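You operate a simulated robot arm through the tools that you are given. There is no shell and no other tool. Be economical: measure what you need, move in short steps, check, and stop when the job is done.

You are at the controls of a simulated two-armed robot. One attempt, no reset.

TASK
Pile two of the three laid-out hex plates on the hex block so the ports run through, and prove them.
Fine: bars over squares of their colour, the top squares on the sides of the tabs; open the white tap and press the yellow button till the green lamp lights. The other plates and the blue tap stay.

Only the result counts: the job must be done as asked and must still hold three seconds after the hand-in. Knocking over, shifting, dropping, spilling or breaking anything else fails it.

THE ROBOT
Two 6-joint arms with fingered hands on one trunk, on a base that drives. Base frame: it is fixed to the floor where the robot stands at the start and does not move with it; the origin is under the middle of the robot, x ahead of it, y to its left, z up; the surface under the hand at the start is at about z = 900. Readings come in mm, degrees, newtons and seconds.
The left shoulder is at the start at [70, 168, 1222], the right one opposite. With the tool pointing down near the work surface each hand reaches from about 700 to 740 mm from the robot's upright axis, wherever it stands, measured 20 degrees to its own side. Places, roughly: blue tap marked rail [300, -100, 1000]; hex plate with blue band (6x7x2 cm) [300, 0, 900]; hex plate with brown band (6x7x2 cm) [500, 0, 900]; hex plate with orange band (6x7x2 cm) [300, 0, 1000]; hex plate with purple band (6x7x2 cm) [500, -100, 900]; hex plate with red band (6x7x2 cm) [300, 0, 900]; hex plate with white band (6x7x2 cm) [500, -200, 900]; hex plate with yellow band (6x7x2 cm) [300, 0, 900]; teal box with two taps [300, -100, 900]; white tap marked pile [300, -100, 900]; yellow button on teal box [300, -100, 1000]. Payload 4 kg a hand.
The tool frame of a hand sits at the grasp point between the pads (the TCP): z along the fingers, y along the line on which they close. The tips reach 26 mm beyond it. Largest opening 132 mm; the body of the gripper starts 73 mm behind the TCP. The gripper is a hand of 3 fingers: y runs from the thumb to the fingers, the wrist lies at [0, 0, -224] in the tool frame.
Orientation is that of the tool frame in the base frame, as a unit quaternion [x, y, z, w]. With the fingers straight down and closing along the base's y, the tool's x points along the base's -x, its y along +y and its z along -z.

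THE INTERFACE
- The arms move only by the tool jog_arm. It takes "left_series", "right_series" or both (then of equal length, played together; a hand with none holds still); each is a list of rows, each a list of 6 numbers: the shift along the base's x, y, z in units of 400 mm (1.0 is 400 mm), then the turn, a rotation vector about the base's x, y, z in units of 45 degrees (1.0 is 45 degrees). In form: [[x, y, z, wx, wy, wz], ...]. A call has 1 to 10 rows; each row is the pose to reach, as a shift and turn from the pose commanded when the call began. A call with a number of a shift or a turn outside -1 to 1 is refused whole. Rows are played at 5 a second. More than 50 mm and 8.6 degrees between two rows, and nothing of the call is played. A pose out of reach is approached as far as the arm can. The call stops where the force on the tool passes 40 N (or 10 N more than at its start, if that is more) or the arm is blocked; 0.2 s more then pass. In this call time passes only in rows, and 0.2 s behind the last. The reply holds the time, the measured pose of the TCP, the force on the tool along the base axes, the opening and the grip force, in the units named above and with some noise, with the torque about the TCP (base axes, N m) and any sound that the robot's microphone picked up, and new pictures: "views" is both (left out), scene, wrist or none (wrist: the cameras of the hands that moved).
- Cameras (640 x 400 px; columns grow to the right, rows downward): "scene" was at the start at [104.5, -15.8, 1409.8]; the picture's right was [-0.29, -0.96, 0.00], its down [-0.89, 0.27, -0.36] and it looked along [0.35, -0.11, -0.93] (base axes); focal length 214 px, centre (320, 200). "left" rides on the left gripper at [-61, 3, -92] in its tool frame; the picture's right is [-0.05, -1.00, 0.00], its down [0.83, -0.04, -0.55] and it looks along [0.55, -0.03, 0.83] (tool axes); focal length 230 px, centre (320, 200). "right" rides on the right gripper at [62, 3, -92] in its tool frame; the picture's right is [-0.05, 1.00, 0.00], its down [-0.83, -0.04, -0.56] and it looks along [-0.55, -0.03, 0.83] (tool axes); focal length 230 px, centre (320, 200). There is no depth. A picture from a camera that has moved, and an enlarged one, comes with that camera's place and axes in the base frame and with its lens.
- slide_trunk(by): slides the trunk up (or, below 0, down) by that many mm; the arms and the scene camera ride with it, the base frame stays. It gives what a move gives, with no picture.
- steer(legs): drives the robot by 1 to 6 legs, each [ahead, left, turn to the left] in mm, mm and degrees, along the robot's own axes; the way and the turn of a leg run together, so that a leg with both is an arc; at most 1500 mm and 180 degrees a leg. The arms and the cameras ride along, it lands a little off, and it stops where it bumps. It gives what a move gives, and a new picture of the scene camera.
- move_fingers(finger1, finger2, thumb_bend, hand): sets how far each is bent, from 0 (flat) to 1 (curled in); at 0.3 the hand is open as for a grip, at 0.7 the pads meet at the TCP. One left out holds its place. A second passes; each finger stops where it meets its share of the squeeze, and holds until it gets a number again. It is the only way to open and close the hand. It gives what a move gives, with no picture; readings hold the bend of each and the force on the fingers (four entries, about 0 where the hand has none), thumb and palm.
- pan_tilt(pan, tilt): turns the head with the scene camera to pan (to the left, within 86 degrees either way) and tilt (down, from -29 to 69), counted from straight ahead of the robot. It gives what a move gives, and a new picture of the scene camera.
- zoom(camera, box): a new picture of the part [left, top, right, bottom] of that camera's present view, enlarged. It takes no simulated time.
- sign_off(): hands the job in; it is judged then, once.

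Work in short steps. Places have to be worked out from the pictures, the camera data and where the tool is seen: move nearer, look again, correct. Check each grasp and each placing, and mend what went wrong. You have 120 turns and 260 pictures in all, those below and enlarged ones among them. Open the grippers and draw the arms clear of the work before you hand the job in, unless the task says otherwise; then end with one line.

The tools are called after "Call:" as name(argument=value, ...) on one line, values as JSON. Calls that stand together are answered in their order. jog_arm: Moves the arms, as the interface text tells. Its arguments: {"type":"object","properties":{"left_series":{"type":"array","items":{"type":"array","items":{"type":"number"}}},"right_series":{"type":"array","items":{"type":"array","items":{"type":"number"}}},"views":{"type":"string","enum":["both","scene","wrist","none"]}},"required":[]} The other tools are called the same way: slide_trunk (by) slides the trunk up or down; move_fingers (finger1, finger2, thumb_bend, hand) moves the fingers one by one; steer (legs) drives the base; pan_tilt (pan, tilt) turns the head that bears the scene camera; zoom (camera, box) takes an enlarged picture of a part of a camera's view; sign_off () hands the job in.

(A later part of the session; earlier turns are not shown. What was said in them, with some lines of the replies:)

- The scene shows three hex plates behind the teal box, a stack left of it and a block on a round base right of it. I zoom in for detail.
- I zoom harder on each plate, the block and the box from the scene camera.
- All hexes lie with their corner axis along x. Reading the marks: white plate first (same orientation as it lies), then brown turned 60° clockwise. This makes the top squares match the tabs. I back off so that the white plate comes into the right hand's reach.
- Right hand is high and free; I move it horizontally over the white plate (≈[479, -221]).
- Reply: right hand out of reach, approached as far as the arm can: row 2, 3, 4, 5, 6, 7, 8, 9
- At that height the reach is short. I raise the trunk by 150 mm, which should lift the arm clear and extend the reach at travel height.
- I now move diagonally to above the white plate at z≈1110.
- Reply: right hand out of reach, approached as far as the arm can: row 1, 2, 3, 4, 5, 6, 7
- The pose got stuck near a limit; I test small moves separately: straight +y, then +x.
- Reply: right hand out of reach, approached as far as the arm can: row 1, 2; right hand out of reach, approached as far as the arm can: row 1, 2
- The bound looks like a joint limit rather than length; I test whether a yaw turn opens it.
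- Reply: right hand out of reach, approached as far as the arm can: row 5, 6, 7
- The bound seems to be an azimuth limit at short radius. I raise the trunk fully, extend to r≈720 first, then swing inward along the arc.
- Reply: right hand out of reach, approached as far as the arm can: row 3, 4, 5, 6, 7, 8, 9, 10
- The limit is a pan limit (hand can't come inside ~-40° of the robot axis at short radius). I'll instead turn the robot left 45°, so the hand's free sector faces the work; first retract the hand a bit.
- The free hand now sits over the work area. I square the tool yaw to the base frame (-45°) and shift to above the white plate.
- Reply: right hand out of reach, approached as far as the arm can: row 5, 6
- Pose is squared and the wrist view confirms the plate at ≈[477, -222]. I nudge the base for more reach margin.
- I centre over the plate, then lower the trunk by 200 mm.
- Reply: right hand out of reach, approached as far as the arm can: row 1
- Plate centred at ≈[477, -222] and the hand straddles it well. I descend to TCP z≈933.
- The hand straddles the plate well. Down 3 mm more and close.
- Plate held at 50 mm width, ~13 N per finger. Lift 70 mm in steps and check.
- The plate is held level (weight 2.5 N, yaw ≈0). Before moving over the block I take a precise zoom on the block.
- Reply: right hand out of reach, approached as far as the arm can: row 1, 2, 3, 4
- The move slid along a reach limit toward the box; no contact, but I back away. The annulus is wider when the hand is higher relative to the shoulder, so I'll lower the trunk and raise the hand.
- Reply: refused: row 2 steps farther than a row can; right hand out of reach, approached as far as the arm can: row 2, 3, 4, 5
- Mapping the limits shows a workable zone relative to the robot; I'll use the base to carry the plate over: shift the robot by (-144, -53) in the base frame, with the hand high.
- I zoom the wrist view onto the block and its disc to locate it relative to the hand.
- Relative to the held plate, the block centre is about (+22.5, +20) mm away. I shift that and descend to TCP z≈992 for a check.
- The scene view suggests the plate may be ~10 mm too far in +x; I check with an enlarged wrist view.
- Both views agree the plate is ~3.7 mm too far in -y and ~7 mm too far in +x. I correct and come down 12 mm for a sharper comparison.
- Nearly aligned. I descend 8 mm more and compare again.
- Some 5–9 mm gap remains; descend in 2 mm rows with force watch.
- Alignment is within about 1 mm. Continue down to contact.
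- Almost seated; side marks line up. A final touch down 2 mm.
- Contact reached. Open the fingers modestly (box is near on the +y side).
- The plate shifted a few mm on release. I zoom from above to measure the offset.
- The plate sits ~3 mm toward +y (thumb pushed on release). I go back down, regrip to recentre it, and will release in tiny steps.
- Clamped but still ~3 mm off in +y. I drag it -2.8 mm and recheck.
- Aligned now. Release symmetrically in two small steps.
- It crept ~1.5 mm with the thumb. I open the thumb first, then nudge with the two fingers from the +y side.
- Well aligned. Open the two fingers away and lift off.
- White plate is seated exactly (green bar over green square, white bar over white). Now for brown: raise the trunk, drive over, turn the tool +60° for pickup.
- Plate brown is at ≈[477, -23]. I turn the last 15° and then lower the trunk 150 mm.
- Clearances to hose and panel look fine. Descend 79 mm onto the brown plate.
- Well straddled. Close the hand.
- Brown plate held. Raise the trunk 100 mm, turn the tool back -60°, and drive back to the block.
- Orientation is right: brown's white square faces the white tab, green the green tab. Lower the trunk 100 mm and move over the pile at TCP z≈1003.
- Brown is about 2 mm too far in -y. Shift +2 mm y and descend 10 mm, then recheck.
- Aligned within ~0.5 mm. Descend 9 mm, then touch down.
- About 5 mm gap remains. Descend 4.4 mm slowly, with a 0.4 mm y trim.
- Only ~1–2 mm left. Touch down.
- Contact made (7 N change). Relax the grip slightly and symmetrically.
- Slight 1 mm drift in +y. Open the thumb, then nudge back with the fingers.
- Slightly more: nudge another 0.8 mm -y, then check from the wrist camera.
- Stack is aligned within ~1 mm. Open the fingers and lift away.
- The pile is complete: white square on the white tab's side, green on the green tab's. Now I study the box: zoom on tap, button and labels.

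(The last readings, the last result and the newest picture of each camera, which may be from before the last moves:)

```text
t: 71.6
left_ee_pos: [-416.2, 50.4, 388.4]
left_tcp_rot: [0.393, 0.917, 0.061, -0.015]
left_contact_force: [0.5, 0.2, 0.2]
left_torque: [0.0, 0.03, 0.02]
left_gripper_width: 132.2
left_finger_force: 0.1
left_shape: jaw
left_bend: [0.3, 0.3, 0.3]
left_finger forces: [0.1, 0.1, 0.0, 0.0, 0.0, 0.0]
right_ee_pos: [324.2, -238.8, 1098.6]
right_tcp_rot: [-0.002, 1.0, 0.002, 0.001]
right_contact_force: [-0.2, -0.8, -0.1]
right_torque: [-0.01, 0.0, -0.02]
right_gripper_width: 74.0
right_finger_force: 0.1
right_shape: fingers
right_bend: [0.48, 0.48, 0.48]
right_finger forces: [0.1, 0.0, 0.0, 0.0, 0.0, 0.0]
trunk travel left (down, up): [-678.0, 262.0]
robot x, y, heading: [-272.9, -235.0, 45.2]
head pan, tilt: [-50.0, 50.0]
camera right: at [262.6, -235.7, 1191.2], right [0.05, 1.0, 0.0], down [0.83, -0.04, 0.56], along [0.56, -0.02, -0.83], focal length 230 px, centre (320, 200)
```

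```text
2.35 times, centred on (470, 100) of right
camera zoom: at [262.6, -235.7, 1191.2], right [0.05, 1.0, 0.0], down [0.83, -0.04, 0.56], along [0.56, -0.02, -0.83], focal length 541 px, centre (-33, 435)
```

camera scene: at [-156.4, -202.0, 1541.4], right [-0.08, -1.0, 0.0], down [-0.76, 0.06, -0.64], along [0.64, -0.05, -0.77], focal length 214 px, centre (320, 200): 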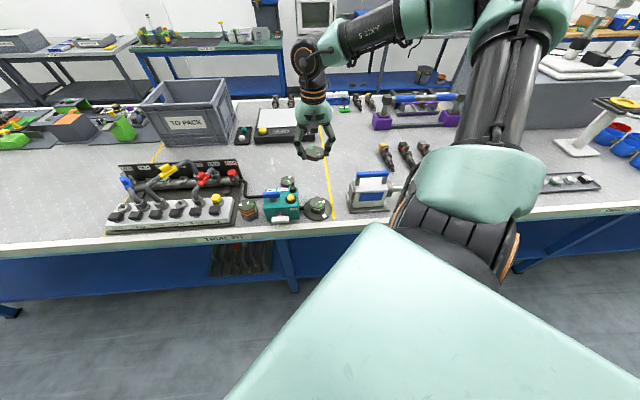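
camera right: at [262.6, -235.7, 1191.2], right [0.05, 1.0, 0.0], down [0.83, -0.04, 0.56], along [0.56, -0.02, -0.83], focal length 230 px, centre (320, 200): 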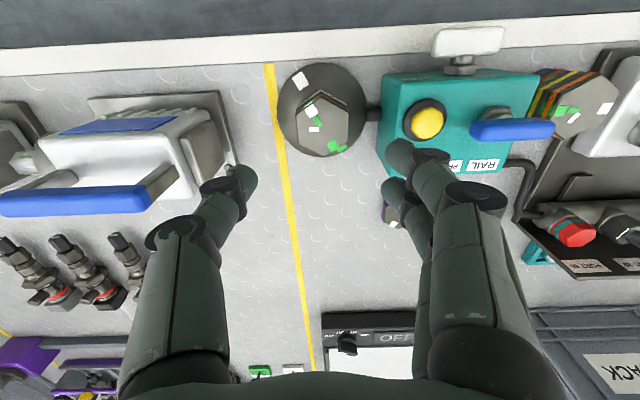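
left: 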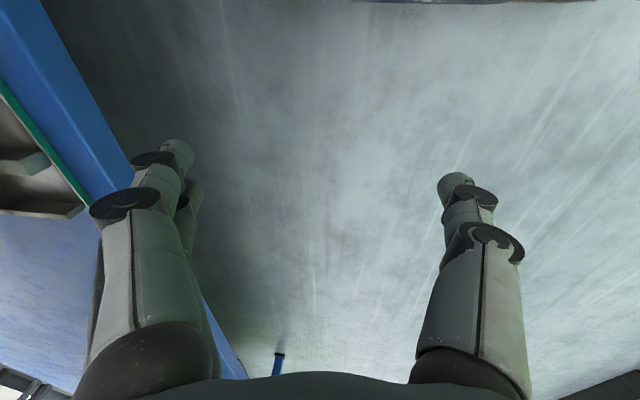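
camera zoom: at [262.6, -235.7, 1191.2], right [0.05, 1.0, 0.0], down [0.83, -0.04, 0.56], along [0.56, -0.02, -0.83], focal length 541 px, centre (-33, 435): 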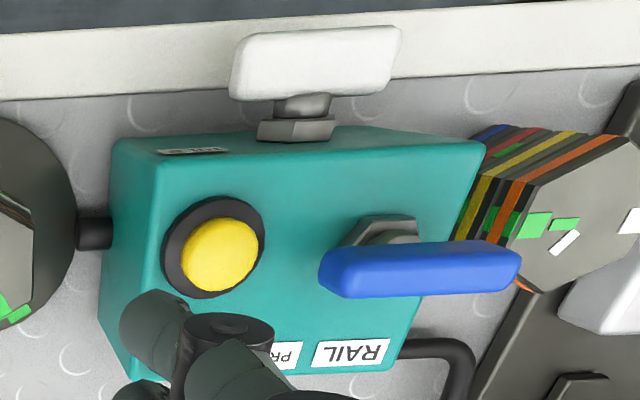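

The button top triangulates to ≈[325, -143, 985]; the white handle centre ≈[267, -103, 940], bar along y, axis along x. I'll use the thumb alone as a poker from the robot side (tool turned +90°). Drive the base so that spot is in the good zone, and curl the two fingers.

Call:
steer(legs=[[15, 159, 0]])

Call:
move_fingers(hand="right", finger1=0.95, finger2=0.95, thumb_bend=0.42)

Call:
jog_arm(right_series=[[0, 0, 0, 0, 0, 0.19], [0, 0, 0, 0, 0, 0.38], [0, 0, 0, 0, 0, 0.57], [0, 0, 0, 0, 0, 0.76], [0, 0, 0, 0, 0, 0.95], [0, 0, 0, 0, 0, 1.0]], views="none")

Call:
jog_arm(right_series=[[0, 0, 0, 0, 0, 0.19], [0, 0, 0, 0, 0, 0.38], [0, 0, 0, 0, 0, 0.57], [0, 0, 0, 0, 0, 0.76], [0, 0, 0, 0, 0, 0.95], [0, 0, 0, 0, 0, 1.0]], views="both")

```text
t: 73.0
left_ee_pos: [-520.4, 174.6, 389.2]
left_tcp_rot: [0.393, 0.917, 0.061, -0.017]
left_contact_force: [-0.6, 1.2, 0.1]
left_torque: [0.01, 0.0, 0.01]
left_gripper_width: 131.8
left_finger_force: 0.0
left_shape: jaw
left_bend: [0.3, 0.3, 0.3]
left_finger forces: [0.0, 0.0, 0.1, 0.0, 0.1, 0.1]
right_ee_pos: [222.7, -114.6, 1096.6]
right_tcp_rot: [-0.002, 1.0, 0.001, 0.001]
right_contact_force: [-0.6, 0.8, -0.3]
right_torque: [-0.02, 0.03, 0.0]
right_gripper_width: 74.0
right_finger_force: 0.1
right_shape: fingers
right_bend: [0.48, 0.48, 0.48]
right_finger forces: [0.0, 0.0, 0.0, 0.1, 0.0, 0.0]
trunk travel left (down, up): [-678.0, 262.0]
robot x, y, heading: [-378.5, -105.5, 45.4]
head pan, tilt: [-50.0, 50.0]
camera scene: at [-261.4, -79.3, 1441.5], right [-0.08, -1.0, 0.0], down [-0.76, 0.07, -0.64], along [0.64, -0.05, -0.77], focal length 214 px, centre (320, 200)
```

scene: 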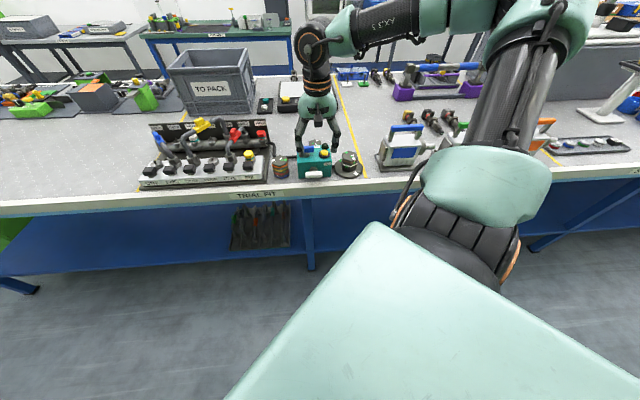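

```text
t: 74.0
left_ee_pos: [-518.3, 175.7, 388.7]
left_tcp_rot: [0.393, 0.917, 0.062, -0.016]
left_contact_force: [-0.3, 0.7, 0.8]
left_torque: [0.02, 0.02, -0.01]
left_gripper_width: 131.9
left_finger_force: 0.1
left_shape: jaw
left_bend: [0.3, 0.3, 0.3]
left_finger forces: [0.0, 0.0, 0.1, 0.0, 0.0, 0.1]
right_ee_pos: [222.2, -113.7, 1098.2]
right_tcp_rot: [-0.002, 1.0, 0.002, 0.002]
right_contact_force: [-0.1, 0.8, 0.9]
right_torque: [0.02, 0.01, -0.01]
right_gripper_width: 42.5
right_finger_force: 0.1
right_shape: fingers
right_bend: [0.95, 0.95, 0.42]
right_finger forces: [0.0, 0.0, 0.0, 0.0, 0.0, 0.0]
trunk travel left (down, up): [-678.0, 262.0]
robot x, y, heading: [-374.9, -111.3, 45.4]
head pan, tilt: [-50.0, 50.0]
```

```text
t: 75.4
left_ee_pos: [-519.3, 174.8, 388.6]
left_tcp_rot: [0.393, 0.917, 0.062, -0.016]
left_contact_force: [0.3, 0.9, -0.2]
left_torque: [-0.04, -0.02, 0.01]
left_gripper_width: 131.7
left_finger_force: 0.0
left_shape: jaw
left_bend: [0.3, 0.3, 0.3]
left_finger forces: [0.0, 0.0, 0.0, 0.1, 0.0, 0.0]
right_ee_pos: [221.2, -113.1, 1098.8]
right_tcp_rot: [-0.385, 0.923, 0.002, 0.001]
right_contact_force: [-0.4, 0.3, -0.7]
right_torque: [0.02, -0.02, -0.01]
right_gripper_width: 42.6
right_finger_force: 0.1
right_shape: fingers
right_bend: [0.95, 0.95, 0.42]
right_finger forces: [0.0, 0.1, 0.0, 0.1, 0.0, 0.0]
trunk travel left (down, up): [-678.0, 262.0]
robot x, y, heading: [-377.6, -106.8, 45.1]
head pan, tilt: [-50.0, 50.0]
```

```text
t: 76.8
left_ee_pos: [-520.1, 175.9, 389.4]
left_tcp_rot: [0.393, 0.917, 0.063, -0.015]
left_contact_force: [-0.4, -0.6, 0.6]
left_torque: [-0.01, -0.01, -0.02]
left_gripper_width: 131.9
left_finger_force: 0.0
left_shape: jaw
left_bend: [0.3, 0.3, 0.3]
left_finger forces: [0.0, 0.1, 0.0, 0.0, 0.0, 0.0]
right_ee_pos: [220.8, -113.6, 1097.6]
right_tcp_rot: [0.709, -0.706, -0.003, 0.0]
right_contact_force: [0.6, 0.4, 0.9]
right_torque: [0.04, -0.04, 0.01]
right_gripper_width: 42.4
right_finger_force: 0.1
right_shape: fingers
right_bend: [0.95, 0.95, 0.42]
right_finger forces: [0.0, 0.0, 0.0, 0.0, 0.1, 0.0]
trunk travel left (down, up): [-678.0, 262.0]
robot x, y, heading: [-373.4, -106.6, 45.3]
head pan, tilt: [-50.0, 50.0]
camera scene: at [-262.5, -78.3, 1441.6], right [-0.08, -1.0, 0.0], down [-0.76, 0.06, -0.64], along [0.64, -0.05, -0.77], focal length 214 px, centre (320, 200)
camera right: at [218.2, -175.5, 1189.8], right [-1.0, 0.05, 0.0], down [0.04, 0.83, 0.56], along [0.02, 0.56, -0.83], focal length 230 px, centre (320, 200)
```

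scene: 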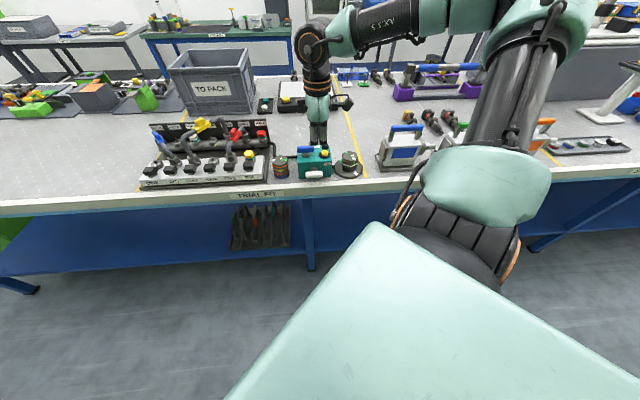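
right: 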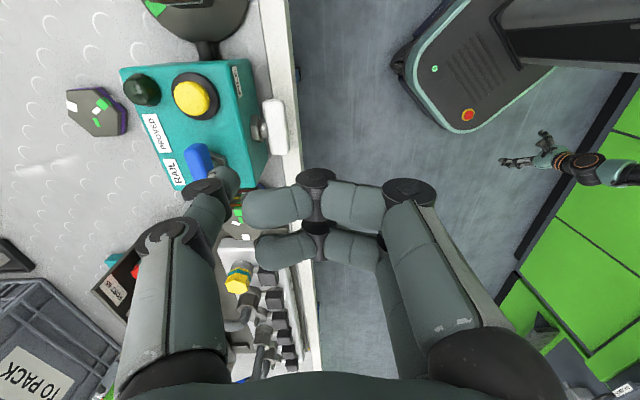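

The hand is turned; curled fingers might meddle, so I open them away toward the robot, and move the thumb above the handle's left end (y≈-80).

Call:
move_fingers(hand="right", finger1=0.3, finger2=0.3)

Call:
jog_arm(right_series=[[-0.02, 0.084, 0, 0, 0, 0], [-0.02, 0.084, -0.1, 0, 0, 0], [-0.02, 0.084, -0.2, 0, 0, 0]], views="wrist")

Call:
zoom(camera="scene", box=[280, 130, 350, 190])

```text
t: 77.8
left_ee_pos: [-519.7, 175.4, 388.6]
left_tcp_rot: [0.394, 0.917, 0.061, -0.016]
left_contact_force: [0.2, -0.9, 0.0]
left_torque: [-0.02, -0.01, -0.02]
left_gripper_width: 131.9
left_finger_force: 0.1
left_shape: jaw
left_bend: [0.3, 0.3, 0.3]
left_finger forces: [0.0, 0.0, 0.1, 0.0, 0.0, 0.0]
right_ee_pos: [221.4, -113.8, 1096.8]
right_tcp_rot: [0.709, -0.705, -0.002, 0.001]
right_contact_force: [0.1, 0.6, 0.8]
right_torque: [0.01, -0.02, 0.0]
right_gripper_width: 114.6
right_finger_force: 0.1
right_shape: fingers
right_bend: [0.3, 0.3, 0.42]
right_finger forces: [0.0, 0.0, 0.0, 0.0, 0.1, 0.1]
trunk travel left (down, up): [-678.0, 262.0]
robot x, y, heading: [-375.8, -105.9, 45.0]
head pan, tilt: [-50.0, 50.0]
```

```text
t: 78.6
left_ee_pos: [-519.3, 175.2, 389.2]
left_tcp_rot: [0.393, 0.918, 0.061, -0.015]
left_contact_force: [0.1, -0.7, 1.4]
left_torque: [0.03, 0.01, -0.03]
left_gripper_width: 131.8
left_finger_force: 0.1
left_shape: jaw
left_bend: [0.3, 0.3, 0.3]
left_finger forces: [0.0, 0.0, 0.0, 0.0, 0.0, 0.0]
right_ee_pos: [213.5, -77.5, 1019.5]
right_tcp_rot: [0.708, -0.706, -0.003, -0.001]
right_contact_force: [0.7, 0.2, -0.1]
right_torque: [0.01, 0.02, -0.02]
right_gripper_width: 114.3
right_finger_force: 0.0
right_shape: fingers
right_bend: [0.3, 0.3, 0.42]
right_finger forces: [0.0, 0.1, 0.0, 0.0, 0.1, 0.0]
trunk travel left (down, up): [-678.0, 262.0]
robot x, y, heading: [-375.5, -108.4, 45.3]
head pan, tilt: [-50.0, 50.0]
camera right: at [210.8, -139.6, 1111.0], right [-1.0, 0.05, 0.0], down [0.04, 0.83, 0.56], along [0.02, 0.56, -0.83], focal length 230 px, centre (320, 200)
```

right: 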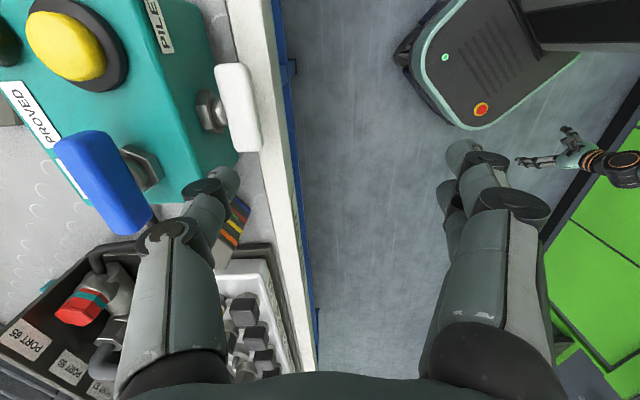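

```text
6.67 times, centred on (315, 160) of scene
camera zoom: at [-261.2, -77.7, 1441.5], right [-0.08, -1.0, 0.0], down [-0.76, 0.06, -0.64], along [0.64, -0.05, -0.77], focal length 1430 px, centre (353, 467)
```

zoom: 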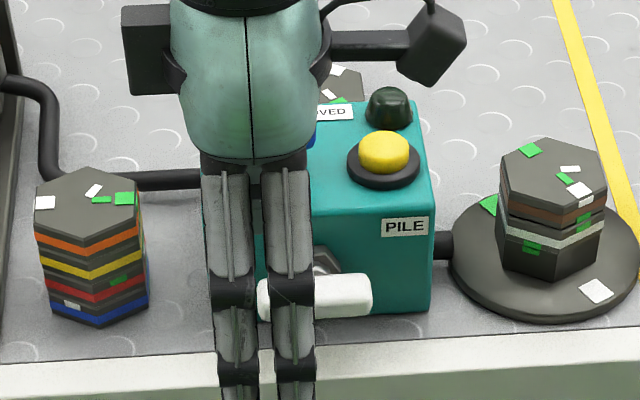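

Thumb tip is at ≈[268, -75]; the handle end at y≈-76. Shift -8 mm in y and descend to just above the handle.

Call:
jog_arm(right_series=[[-0.003, -0.02, 0, 0, 0, 0], [-0.003, -0.02, -0.05, 0, 0, 0], [-0.003, -0.02, -0.08, 0, 0, 0]], views="wrist")

```text
t: 79.4
left_ee_pos: [-520.5, 175.9, 389.1]
left_tcp_rot: [0.394, 0.917, 0.061, -0.016]
left_contact_force: [-0.2, 0.1, -0.2]
left_torque: [0.0, 0.0, 0.0]
left_gripper_width: 132.2
left_finger_force: 0.1
left_shape: jaw
left_bend: [0.3, 0.3, 0.3]
left_finger forces: [0.0, 0.0, 0.0, 0.0, 0.1, 0.0]
right_ee_pos: [211.3, -88.6, 985.3]
right_tcp_rot: [0.709, -0.706, -0.003, 0.001]
right_contact_force: [-0.3, 0.1, -0.8]
right_torque: [0.03, -0.04, 0.0]
right_gripper_width: 114.3
right_finger_force: 0.1
right_shape: fingers
right_bend: [0.3, 0.3, 0.42]
right_finger forces: [0.0, 0.0, 0.0, 0.0, 0.0, 0.1]
trunk travel left (down, up): [-678.0, 262.0]
robot x, y, heading: [-378.7, -107.9, 45.2]
head pan, tilt: [-50.0, 50.0]
camera right: at [209.1, -149.8, 1078.5], right [-1.0, 0.05, 0.0], down [0.04, 0.83, 0.56], along [0.03, 0.56, -0.83], focal length 230 px, centre (320, 200)
```

right: 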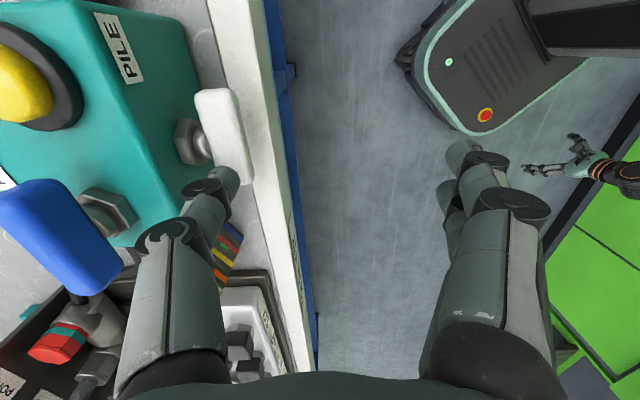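

The thumb is over the handle's left end. Press down in small steps, watching the force.

Call:
jog_arm(right_series=[[0, 0, -0.01, 0, 0, 0], [0, 0, -0.02, 0, 0, 0], [0, 0, -0.03, 0, 0, 0], [0, 0, -0.04, 0, 0, 0], [0, 0, -0.05, 0, 0, 0]], views="wrist")

Call:
zoom(camera="scene", box=[280, 130, 350, 190])

```text
t: 80.6
left_ee_pos: [-520.0, 174.2, 389.2]
left_tcp_rot: [0.393, 0.917, 0.061, -0.016]
left_contact_force: [0.0, 0.4, 0.3]
left_torque: [0.0, -0.05, -0.03]
left_gripper_width: 131.5
left_finger_force: 0.1
left_shape: jaw
left_bend: [0.3, 0.3, 0.3]
left_finger forces: [0.1, 0.0, 0.1, 0.0, 0.0, 0.1]
right_ee_pos: [212.9, -87.7, 965.4]
right_tcp_rot: [0.708, -0.707, -0.002, 0.001]
right_contact_force: [-0.4, -0.1, -0.6]
right_torque: [0.01, 0.01, -0.01]
right_gripper_width: 114.9
right_finger_force: 0.1
right_shape: fingers
right_bend: [0.3, 0.3, 0.42]
right_finger forces: [0.0, 0.0, 0.1, 0.0, 0.1, 0.0]
trunk travel left (down, up): [-678.0, 262.0]
robot x, y, heading: [-377.1, -111.0, 45.0]
head pan, tilt: [-50.0, 50.0]
camera right: at [209.2, -149.6, 1058.2], right [-1.0, 0.05, 0.0], down [0.04, 0.83, 0.56], along [0.03, 0.56, -0.83], focal length 230 px, centre (320, 200)
```

right: 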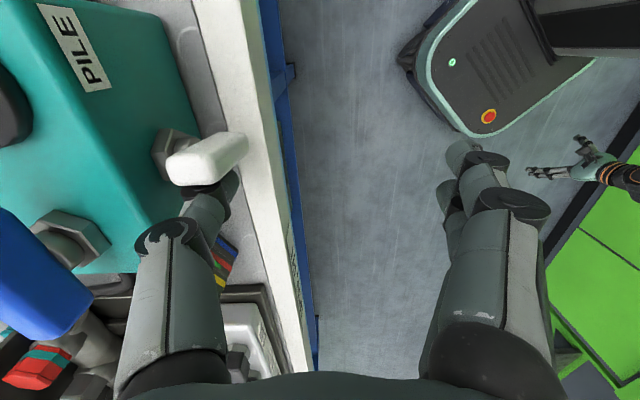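

```text
6.67 times, centred on (315, 160) of scene
camera zoom: at [-262.6, -78.0, 1441.5], right [-0.08, -1.0, 0.0], down [-0.76, 0.06, -0.64], along [0.64, -0.05, -0.77], focal length 1430 px, centre (353, 467)
```

zoom: 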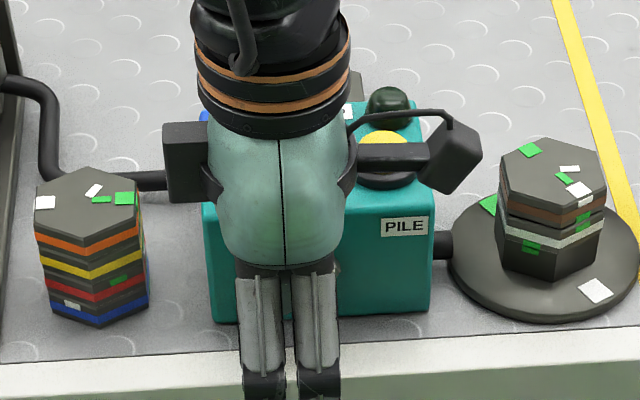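

The handle turned easily. I zoom to see its present angle.

Call:
zoom(camera="right", box=[120, 90, 300, 230])

```text
2.86 times, centred on (210, 160) of right
camera zoom: at [209.2, -149.6, 1058.2], right [-1.0, 0.05, 0.0], down [0.04, 0.83, 0.56], along [0.03, 0.56, -0.83], focal length 657 px, centre (634, 314)
```

zoom: 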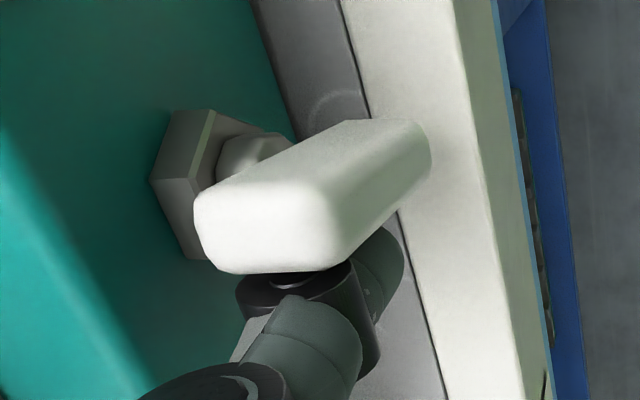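

The handle is now upright (its long edges run to the vertical vanishing point) - a quarter turn. I back the thumb out: +y a little, then up, then check.

Call:
jog_arm(right_series=[[-0.01, 0.02, 0, 0, 0, 0], [-0.01, 0.02, 0.1, 0, 0, 0], [-0.01, 0.02, 0.2, 0, 0, 0], [-0.01, 0.02, 0.3, 0, 0, 0]], views="wrist")

Call:
zoom(camera="right", box=[120, 20, 340, 180])

Call:
zoom(camera="scene", box=[280, 130, 350, 190])

```text
t: 81.6
left_ee_pos: [-520.0, 175.4, 389.4]
left_tcp_rot: [0.394, 0.917, 0.062, -0.015]
left_contact_force: [-0.1, 0.0, 0.0]
left_torque: [0.0, 0.02, 0.01]
left_gripper_width: 131.8
left_finger_force: 0.0
left_shape: jaw
left_bend: [0.3, 0.3, 0.3]
left_finger forces: [0.2, 0.0, 0.0, 0.0, 0.1, 0.0]
right_ee_pos: [204.5, -80.6, 1087.0]
right_tcp_rot: [0.707, -0.707, -0.002, 0.0]
right_contact_force: [0.0, 0.4, -0.6]
right_torque: [0.03, 0.0, -0.01]
right_gripper_width: 114.9
right_finger_force: 0.1
right_shape: fingers
right_bend: [0.3, 0.3, 0.42]
right_finger forces: [0.1, 0.0, 0.1, 0.1, 0.0, 0.0]
trunk travel left (down, up): [-678.0, 262.0]
robot x, y, heading: [-375.6, -105.7, 45.1]
head pan, tilt: [-50.0, 50.0]
camera right: at [201.2, -142.5, 1179.6], right [-1.0, 0.05, 0.0], down [0.04, 0.83, 0.56], along [0.03, 0.56, -0.83], focal length 230 px, centre (320, 200)
```

right: 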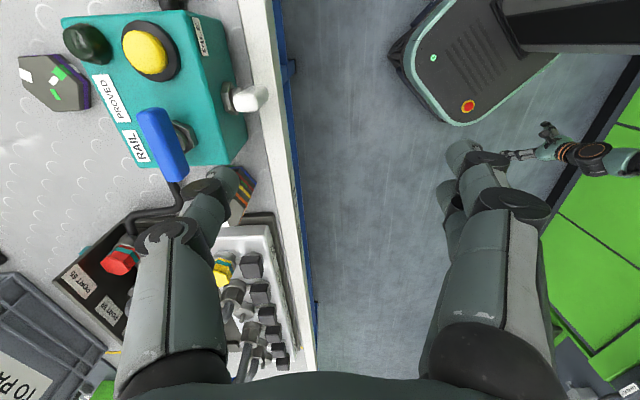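

```text
2.50 times, centred on (230, 100) of right
camera zoom: at [201.2, -142.5, 1179.6], right [-1.0, 0.05, 0.0], down [0.04, 0.83, 0.56], along [0.03, 0.56, -0.83], focal length 575 px, centre (545, 450)
```

zoom: 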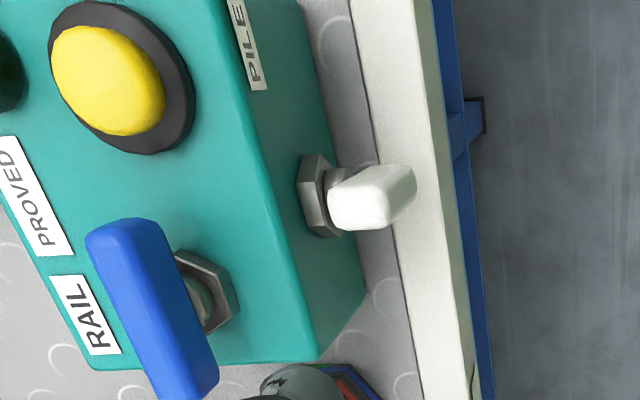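

```text
6.67 times, centred on (315, 160) of scene
camera zoom: at [-264.0, -78.1, 1441.6], right [-0.08, -1.0, 0.0], down [-0.76, 0.06, -0.64], along [0.64, -0.05, -0.77], focal length 1430 px, centre (353, 467)
```

zoom: 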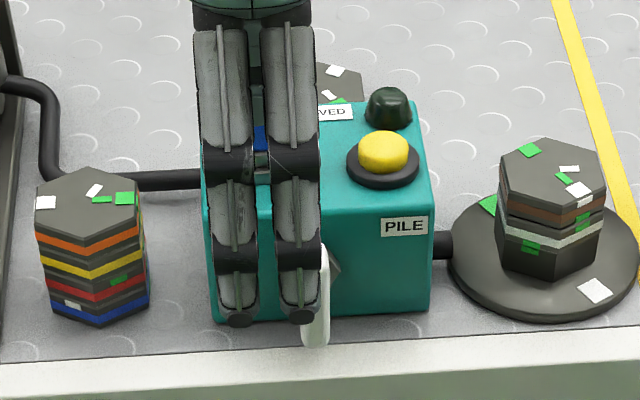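

The white handle stands upright; blue untouched. Now shift the base so the thumb can reach the yellow button at [325, -143].

Call:
steer(legs=[[3.5, -67, 0]])

Call:
jog_arm(right_series=[[0.04, -0.045, 0, 0, 0, 0]], views="wrist")

```text
t: 82.6
left_ee_pos: [-469.9, 131.0, 387.8]
left_tcp_rot: [0.394, 0.917, 0.061, -0.015]
left_contact_force: [0.5, -0.4, -0.4]
left_torque: [0.0, -0.04, 0.03]
left_gripper_width: 132.1
left_finger_force: 0.1
left_shape: jaw
left_bend: [0.3, 0.3, 0.3]
left_finger forces: [0.0, 0.0, 0.0, 0.1, 0.1, 0.1]
right_ee_pos: [253.7, -125.0, 1087.5]
right_tcp_rot: [0.708, -0.707, -0.001, -0.001]
right_contact_force: [-0.1, -0.3, -0.8]
right_torque: [0.01, 0.0, -0.03]
right_gripper_width: 114.5
right_finger_force: 0.1
right_shape: fingers
right_bend: [0.3, 0.3, 0.42]
right_finger forces: [0.0, 0.1, 0.0, 0.1, 0.1, 0.0]
trunk travel left (down, up): [-678.0, 262.0]
robot x, y, heading: [-327.8, -154.1, 45.1]
head pan, tilt: [-50.0, 50.0]
camera scene: at [-214.4, -121.7, 1441.7], right [-0.08, -1.0, 0.0], down [-0.76, 0.06, -0.64], along [0.64, -0.06, -0.77], focal length 214 px, centre (320, 200)
```

scene: 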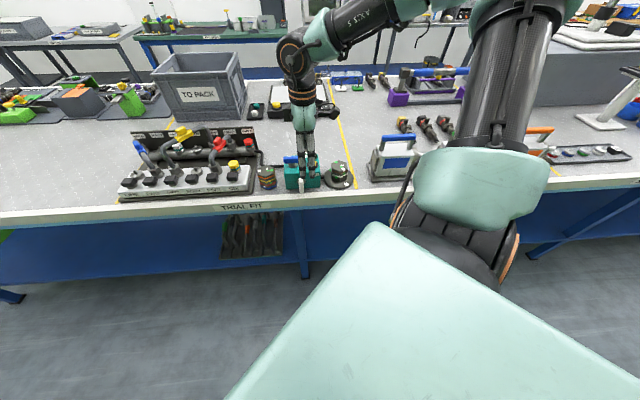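

```text
t: 83.0
left_ee_pos: [-471.9, 130.3, 388.9]
left_tcp_rot: [0.393, 0.917, 0.062, -0.015]
left_contact_force: [0.4, 0.1, 0.0]
left_torque: [0.0, 0.0, 0.0]
left_gripper_width: 131.7
left_finger_force: 0.1
left_shape: jaw
left_bend: [0.3, 0.3, 0.3]
left_finger forces: [0.0, 0.0, 0.0, 0.0, 0.0, 0.0]
right_ee_pos: [271.3, -144.5, 1085.2]
right_tcp_rot: [0.708, -0.706, -0.001, 0.0]
right_contact_force: [0.3, 0.1, -0.6]
right_torque: [-0.01, 0.04, 0.03]
right_gripper_width: 114.8
right_finger_force: 0.1
right_shape: fingers
right_bend: [0.3, 0.3, 0.42]
right_finger forces: [0.0, 0.0, 0.0, 0.0, 0.0, 0.0]
trunk travel left (down, up): [-678.0, 262.0]
robot x, y, heading: [-329.2, -154.4, 44.9]
head pan, tilt: [-50.0, 50.0]
camera right: at [268.3, -205.4, 1178.1], right [-1.0, 0.05, 0.0], down [0.04, 0.83, 0.56], along [0.03, 0.56, -0.83], focal length 230 px, centre (320, 200)
```

right: 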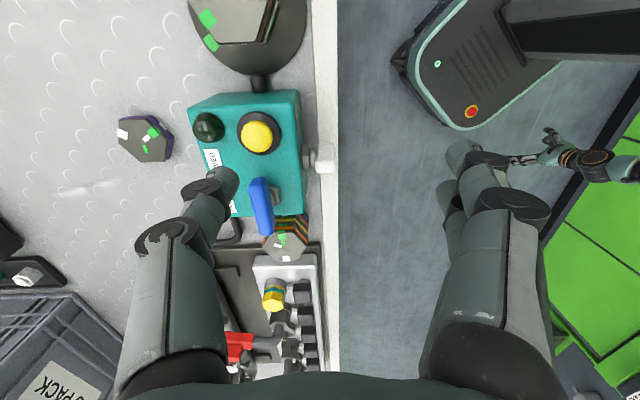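

Button confirmed at ≈[325, -145]; thumb tip ≈[330, -138]. Correct (-5, -7) and descend to ~10 mm above.

Call:
jog_arm(right_series=[[-0.012, -0.017, 0, 0, 0, 0], [-0.012, -0.017, -0.08, 0, 0, 0], [-0.012, -0.017, -0.15, 0, 0, 0]], views="wrist")

Call:
zoom(camera="scene", box=[270, 140, 350, 200])

```text
t: 83.8
left_ee_pos: [-469.7, 130.7, 388.0]
left_tcp_rot: [0.395, 0.916, 0.061, -0.017]
left_contact_force: [0.0, 0.7, -0.1]
left_torque: [0.01, 0.01, -0.01]
left_gripper_width: 131.7
left_finger_force: 0.0
left_shape: jaw
left_bend: [0.3, 0.3, 0.3]
left_finger forces: [0.1, 0.1, 0.1, 0.0, 0.0, 0.0]
right_ee_pos: [266.8, -149.0, 1025.1]
right_tcp_rot: [0.707, -0.707, -0.002, 0.0]
right_contact_force: [0.0, 1.3, -0.5]
right_torque: [0.01, 0.03, -0.02]
right_gripper_width: 114.5
right_finger_force: 0.0
right_shape: fingers
right_bend: [0.3, 0.3, 0.42]
right_finger forces: [0.0, 0.1, 0.0, 0.0, 0.0, 0.0]
trunk travel left (down, up): [-678.0, 262.0]
robot x, y, heading: [-326.7, -152.5, 45.2]
head pan, tilt: [-50.0, 50.0]
camera right: at [263.8, -211.3, 1117.3], right [-1.0, 0.05, 0.0], down [0.04, 0.83, 0.56], along [0.02, 0.56, -0.83], focal length 230 px, centre (320, 200)
```

right: 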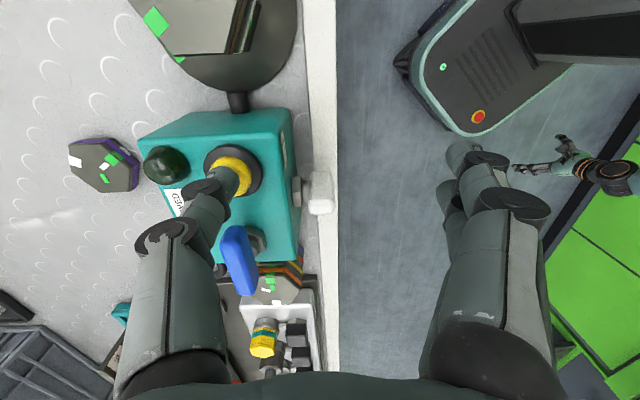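

```text
6.67 times, centred on (310, 170) of scene
camera zoom: at [-211.8, -122.8, 1441.5], right [-0.08, -1.0, 0.0], down [-0.76, 0.07, -0.64], along [0.64, -0.05, -0.77], focal length 1430 px, centre (387, 400)
```

zoom: 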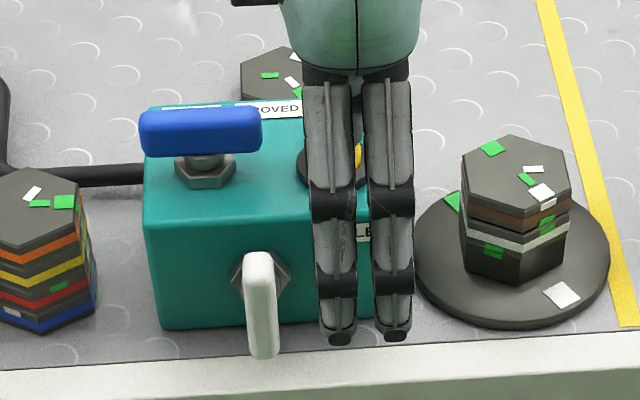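

Thumb is centred on the button. Press down gradually and hold.

Call:
jog_arm(right_series=[[0, 0, -0.015, 0, 0, 0], [0, 0, -0.025, 0, 0, 0], [0, 0, -0.03, 0, 0, 0], [0, 0, -0.035, 0, 0, 0]], views="wrist")

```text
t: 84.8
left_ee_pos: [-472.1, 132.1, 387.8]
left_tcp_rot: [0.393, 0.917, 0.062, -0.014]
left_contact_force: [-0.2, 0.5, 0.1]
left_torque: [-0.04, 0.02, 0.01]
left_gripper_width: 131.8
left_finger_force: 0.1
left_shape: jaw
left_bend: [0.3, 0.3, 0.3]
left_finger forces: [0.0, 0.0, 0.1, 0.0, 0.1, 0.0]
right_ee_pos: [263.3, -149.7, 1014.7]
right_tcp_rot: [0.708, -0.707, 0.0, -0.003]
right_contact_force: [-3.8, 2.3, 23.1]
right_torque: [0.04, -1.37, 0.16]
right_gripper_width: 117.1
right_finger_force: 12.0
right_shape: fingers
right_bend: [0.3, 0.3, 0.42]
right_finger forces: [0.0, 0.1, 0.0, 0.0, 23.5, 0.0]
trunk travel left (down, up): [-678.0, 262.0]
robot x, y, heading: [-326.5, -152.3, 45.2]
head pan, tilt: [-50.0, 50.0]
heard: click
camera right: at [259.6, -211.8, 1107.1], right [-1.0, 0.05, 0.0], down [0.04, 0.83, 0.56], along [0.03, 0.56, -0.83], focal length 230 px, centre (320, 200)
```

right: 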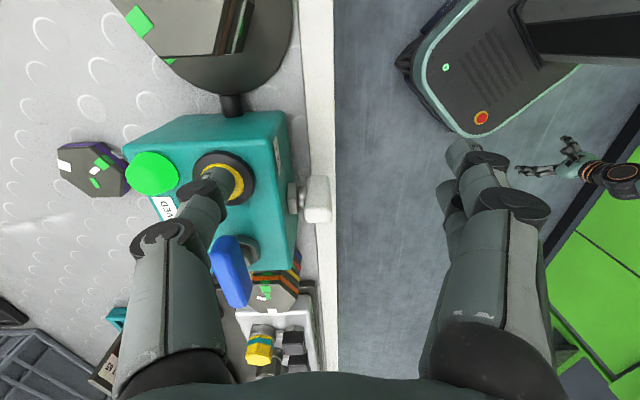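

Click heard and the green lamp is lit. Lift off the button gently and check everything.

Call:
jog_arm(right_series=[[0, 0, 0.02, 0, 0, 0], [0, 0, 0.1, 0, 0, 0], [0, 0, 0.2, 0, 0, 0], [0, 0, 0.3, 0, 0, 0]], views="wrist")

Call:
steer(legs=[[-150, 150, 0]])

Call:
zoom(camera="scene", box=[270, 100, 390, 190])

```text
t: 85.8
left_ee_pos: [-469.9, 131.8, 389.1]
left_tcp_rot: [0.395, 0.917, 0.061, -0.016]
left_contact_force: [-0.2, -0.2, 0.6]
left_torque: [0.0, 0.01, -0.01]
left_gripper_width: 131.9
left_finger_force: 0.1
left_shape: jaw
left_bend: [0.3, 0.3, 0.3]
left_finger forces: [0.0, 0.0, 0.0, 0.0, 0.0, 0.0]
right_ee_pos: [267.3, -148.8, 1130.9]
right_tcp_rot: [0.708, -0.706, -0.002, 0.001]
right_contact_force: [-0.2, 0.0, 0.1]
right_torque: [-0.02, 0.0, 0.01]
right_gripper_width: 114.8
right_finger_force: 0.0
right_shape: fingers
right_bend: [0.3, 0.3, 0.42]
right_finger forces: [0.1, 0.0, 0.0, 0.0, 0.0, 0.1]
trunk travel left (down, up): [-678.0, 262.0]
robot x, y, heading: [-328.5, -153.7, 45.1]
head pan, tilt: [-50.0, 50.0]
camera right: at [264.2, -210.8, 1223.4], right [-1.0, 0.05, 0.0], down [0.04, 0.83, 0.56], along [0.02, 0.56, -0.83], focal length 230 px, centre (320, 200)
```

right: 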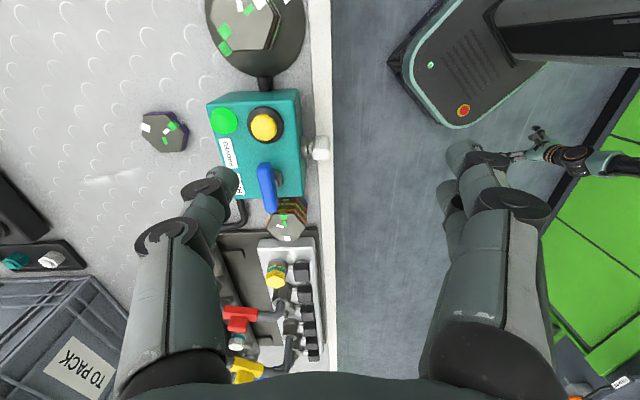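

```text
t: 87.5
left_ee_pos: [-684.8, 132.5, 388.4]
left_tcp_rot: [0.395, 0.916, 0.062, -0.017]
left_contact_force: [0.4, 0.2, -0.3]
left_torque: [-0.01, 0.01, -0.02]
left_gripper_width: 132.0
left_finger_force: 0.1
left_shape: jaw
left_bend: [0.3, 0.3, 0.3]
left_finger forces: [0.1, 0.0, 0.0, 0.0, 0.0, 0.1]
right_ee_pos: [53.8, -148.6, 1130.1]
right_tcp_rot: [-0.707, 0.707, 0.003, 0.0]
right_contact_force: [-0.1, 0.2, -0.4]
right_torque: [0.01, 0.01, 0.0]
right_gripper_width: 114.8
right_finger_force: 0.1
right_shape: fingers
right_bend: [0.3, 0.3, 0.42]
right_finger forces: [0.0, 0.0, 0.1, 0.1, 0.0, 0.0]
trunk travel left (down, up): [-678.0, 262.0]
robot x, y, heading: [-543.0, -156.2, 44.7]
head pan, tilt: [-50.0, 50.0]
camera scene: at [-426.3, -121.9, 1441.5], right [-0.09, -1.0, 0.0], down [-0.76, 0.07, -0.64], along [0.64, -0.06, -0.77], focal length 214 px, centre (320, 200)
```

scene: 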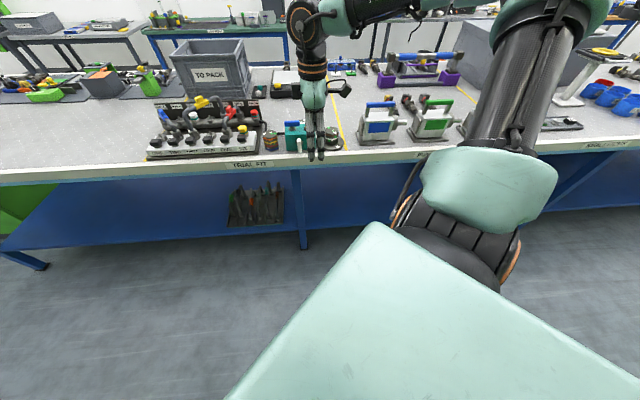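

```text
4.44 times, centred on (330, 145) of scene
camera zoom: at [-426.3, -121.9, 1441.5], right [-0.09, -1.0, 0.0], down [-0.76, 0.07, -0.64], along [0.64, -0.06, -0.77], focal length 953 px, centre (276, 444)
```

zoom: 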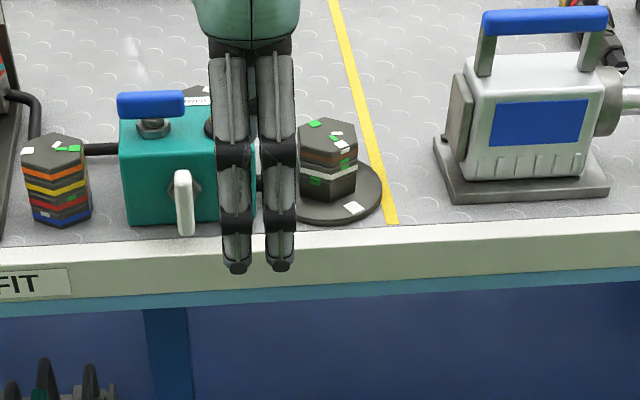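

The lamp stays lit, the pile is intact, the tap is upright, and the arm is clear. I open the hand fully.

Call:
move_fingers(hand="right", finger1=0.3, finger2=0.3, thumb_bend=0.3)

Call:
pan_tilt(pan=-35, tilt=40)

Call:
steer(legs=[[120, -120, 0], [-60, -160, 0], [-120, 0, 0]])

```text
t: 88.5
left_ee_pos: [-683.6, 132.9, 388.4]
left_tcp_rot: [0.395, 0.916, 0.062, -0.015]
left_contact_force: [0.2, -0.7, -0.6]
left_torque: [0.0, 0.01, -0.02]
left_gripper_width: 131.5
left_finger_force: 0.0
left_shape: jaw
left_bend: [0.3, 0.3, 0.3]
left_finger forces: [0.0, 0.0, 0.0, 0.0, 0.0, 0.1]
right_ee_pos: [52.6, -148.9, 1128.9]
right_tcp_rot: [-0.707, 0.707, 0.003, 0.0]
right_contact_force: [0.3, 0.9, 0.3]
right_torque: [0.05, -0.03, -0.02]
right_gripper_width: 134.0
right_finger_force: 0.1
right_shape: fingers
right_bend: [0.3, 0.3, 0.3]
right_finger forces: [0.1, 0.1, 0.0, 0.0, 0.1, 0.0]
trunk travel left (down, up): [-678.0, 262.0]
robot x, y, heading: [-538.1, -146.8, 44.9]
head pan, tilt: [-50.0, 50.0]
```

```text
t: 89.3
left_ee_pos: [-684.0, 132.4, 388.5]
left_tcp_rot: [0.396, 0.916, 0.062, -0.015]
left_contact_force: [-0.6, 0.3, -0.3]
left_torque: [-0.01, -0.02, -0.02]
left_gripper_width: 131.6
left_finger_force: 0.0
left_shape: jaw
left_bend: [0.3, 0.3, 0.3]
left_finger forces: [0.1, 0.1, 0.0, 0.0, 0.0, 0.0]
right_ee_pos: [53.5, -148.3, 1131.2]
right_tcp_rot: [0.707, -0.707, -0.002, 0.0]
right_contact_force: [0.7, 0.1, 0.3]
right_torque: [-0.04, 0.01, 0.01]
right_gripper_width: 134.1
right_finger_force: 0.0
right_shape: fingers
right_bend: [0.3, 0.3, 0.3]
right_finger forces: [0.1, 0.0, 0.0, 0.0, 0.1, 0.0]
trunk travel left (down, up): [-678.0, 262.0]
robot x, y, heading: [-541.3, -155.5, 44.9]
head pan, tilt: [-35.0, 40.0]
camera scene: at [-420.2, -100.4, 1455.7], right [0.17, -0.98, 0.0], down [-0.63, -0.11, -0.77], along [0.75, 0.13, -0.64], focal length 214 px, centre (320, 200)
```

scene: 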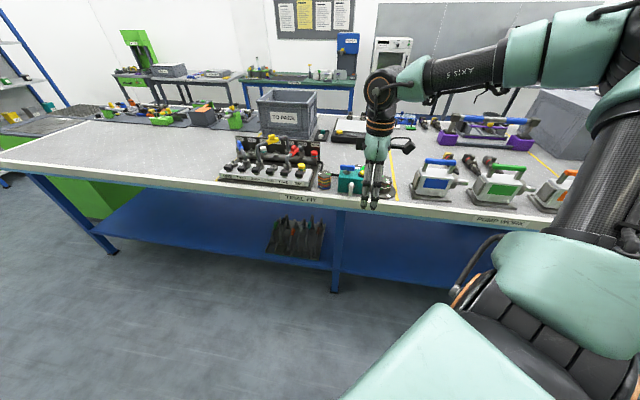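

```text
t: 92.7
left_ee_pos: [-525.5, -106.0, 388.5]
left_tcp_rot: [0.395, 0.916, 0.062, -0.016]
left_contact_force: [0.1, -1.6, -0.4]
left_torque: [-0.01, 0.0, 0.01]
left_gripper_width: 132.0
left_finger_force: 0.0
left_shape: jaw
left_bend: [0.3, 0.3, 0.3]
left_finger forces: [0.0, 0.0, 0.0, 0.1, 0.1, 0.0]
right_ee_pos: [210.7, -388.8, 1130.4]
right_tcp_rot: [0.707, -0.707, -0.002, 0.001]
right_contact_force: [1.1, -0.2, 0.5]
right_torque: [0.0, 0.04, 0.03]
right_gripper_width: 133.8
right_finger_force: 0.1
right_shape: fingers
right_bend: [0.3, 0.3, 0.3]
right_finger forces: [0.0, 0.0, 0.1, 0.1, 0.1, 0.0]
trunk travel left (down, up): [-678.0, 262.0]
robot x, y, heading: [-382.8, -391.1, 45.0]
head pan, tilt: [-35.0, 40.0]
camera scene: at [-261.5, -339.8, 1455.6], right [0.17, -0.98, 0.0], down [-0.63, -0.11, -0.77], along [0.75, 0.13, -0.64], focal length 214 px, centre (320, 200)
```

scene: 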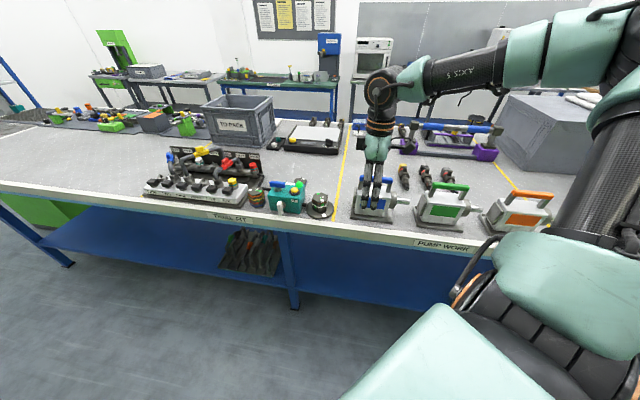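

View is free now; one last enlarged check of the result.

Call:
zoom(camera="scene", box=[240, 165, 340, 225])

```text
6.40 times, centred on (290, 195) of scene
camera zoom: at [-261.5, -339.8, 1455.6], right [0.17, -0.98, 0.0], down [-0.63, -0.11, -0.77], along [0.75, 0.13, -0.64], focal length 1373 px, centre (512, 232)
```

zoom: 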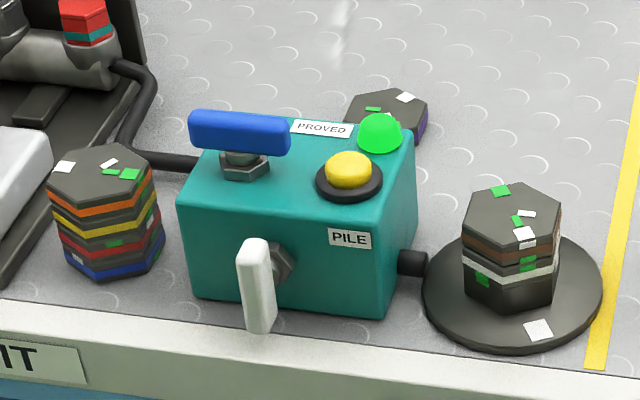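

The lamp is lit, the pile is square, the white tap is open, and the blue tap and other plates are untouched. I hand in.

Call:
sign_off()

```text
The job is handed in.
```

The white-band plate and then the brown-band plate are on the hex block, with each bar over the square of its colour and the top squares on their tab sides. The white tap is open and the green lamp is lit; the blue tap and the other plates were not touched.
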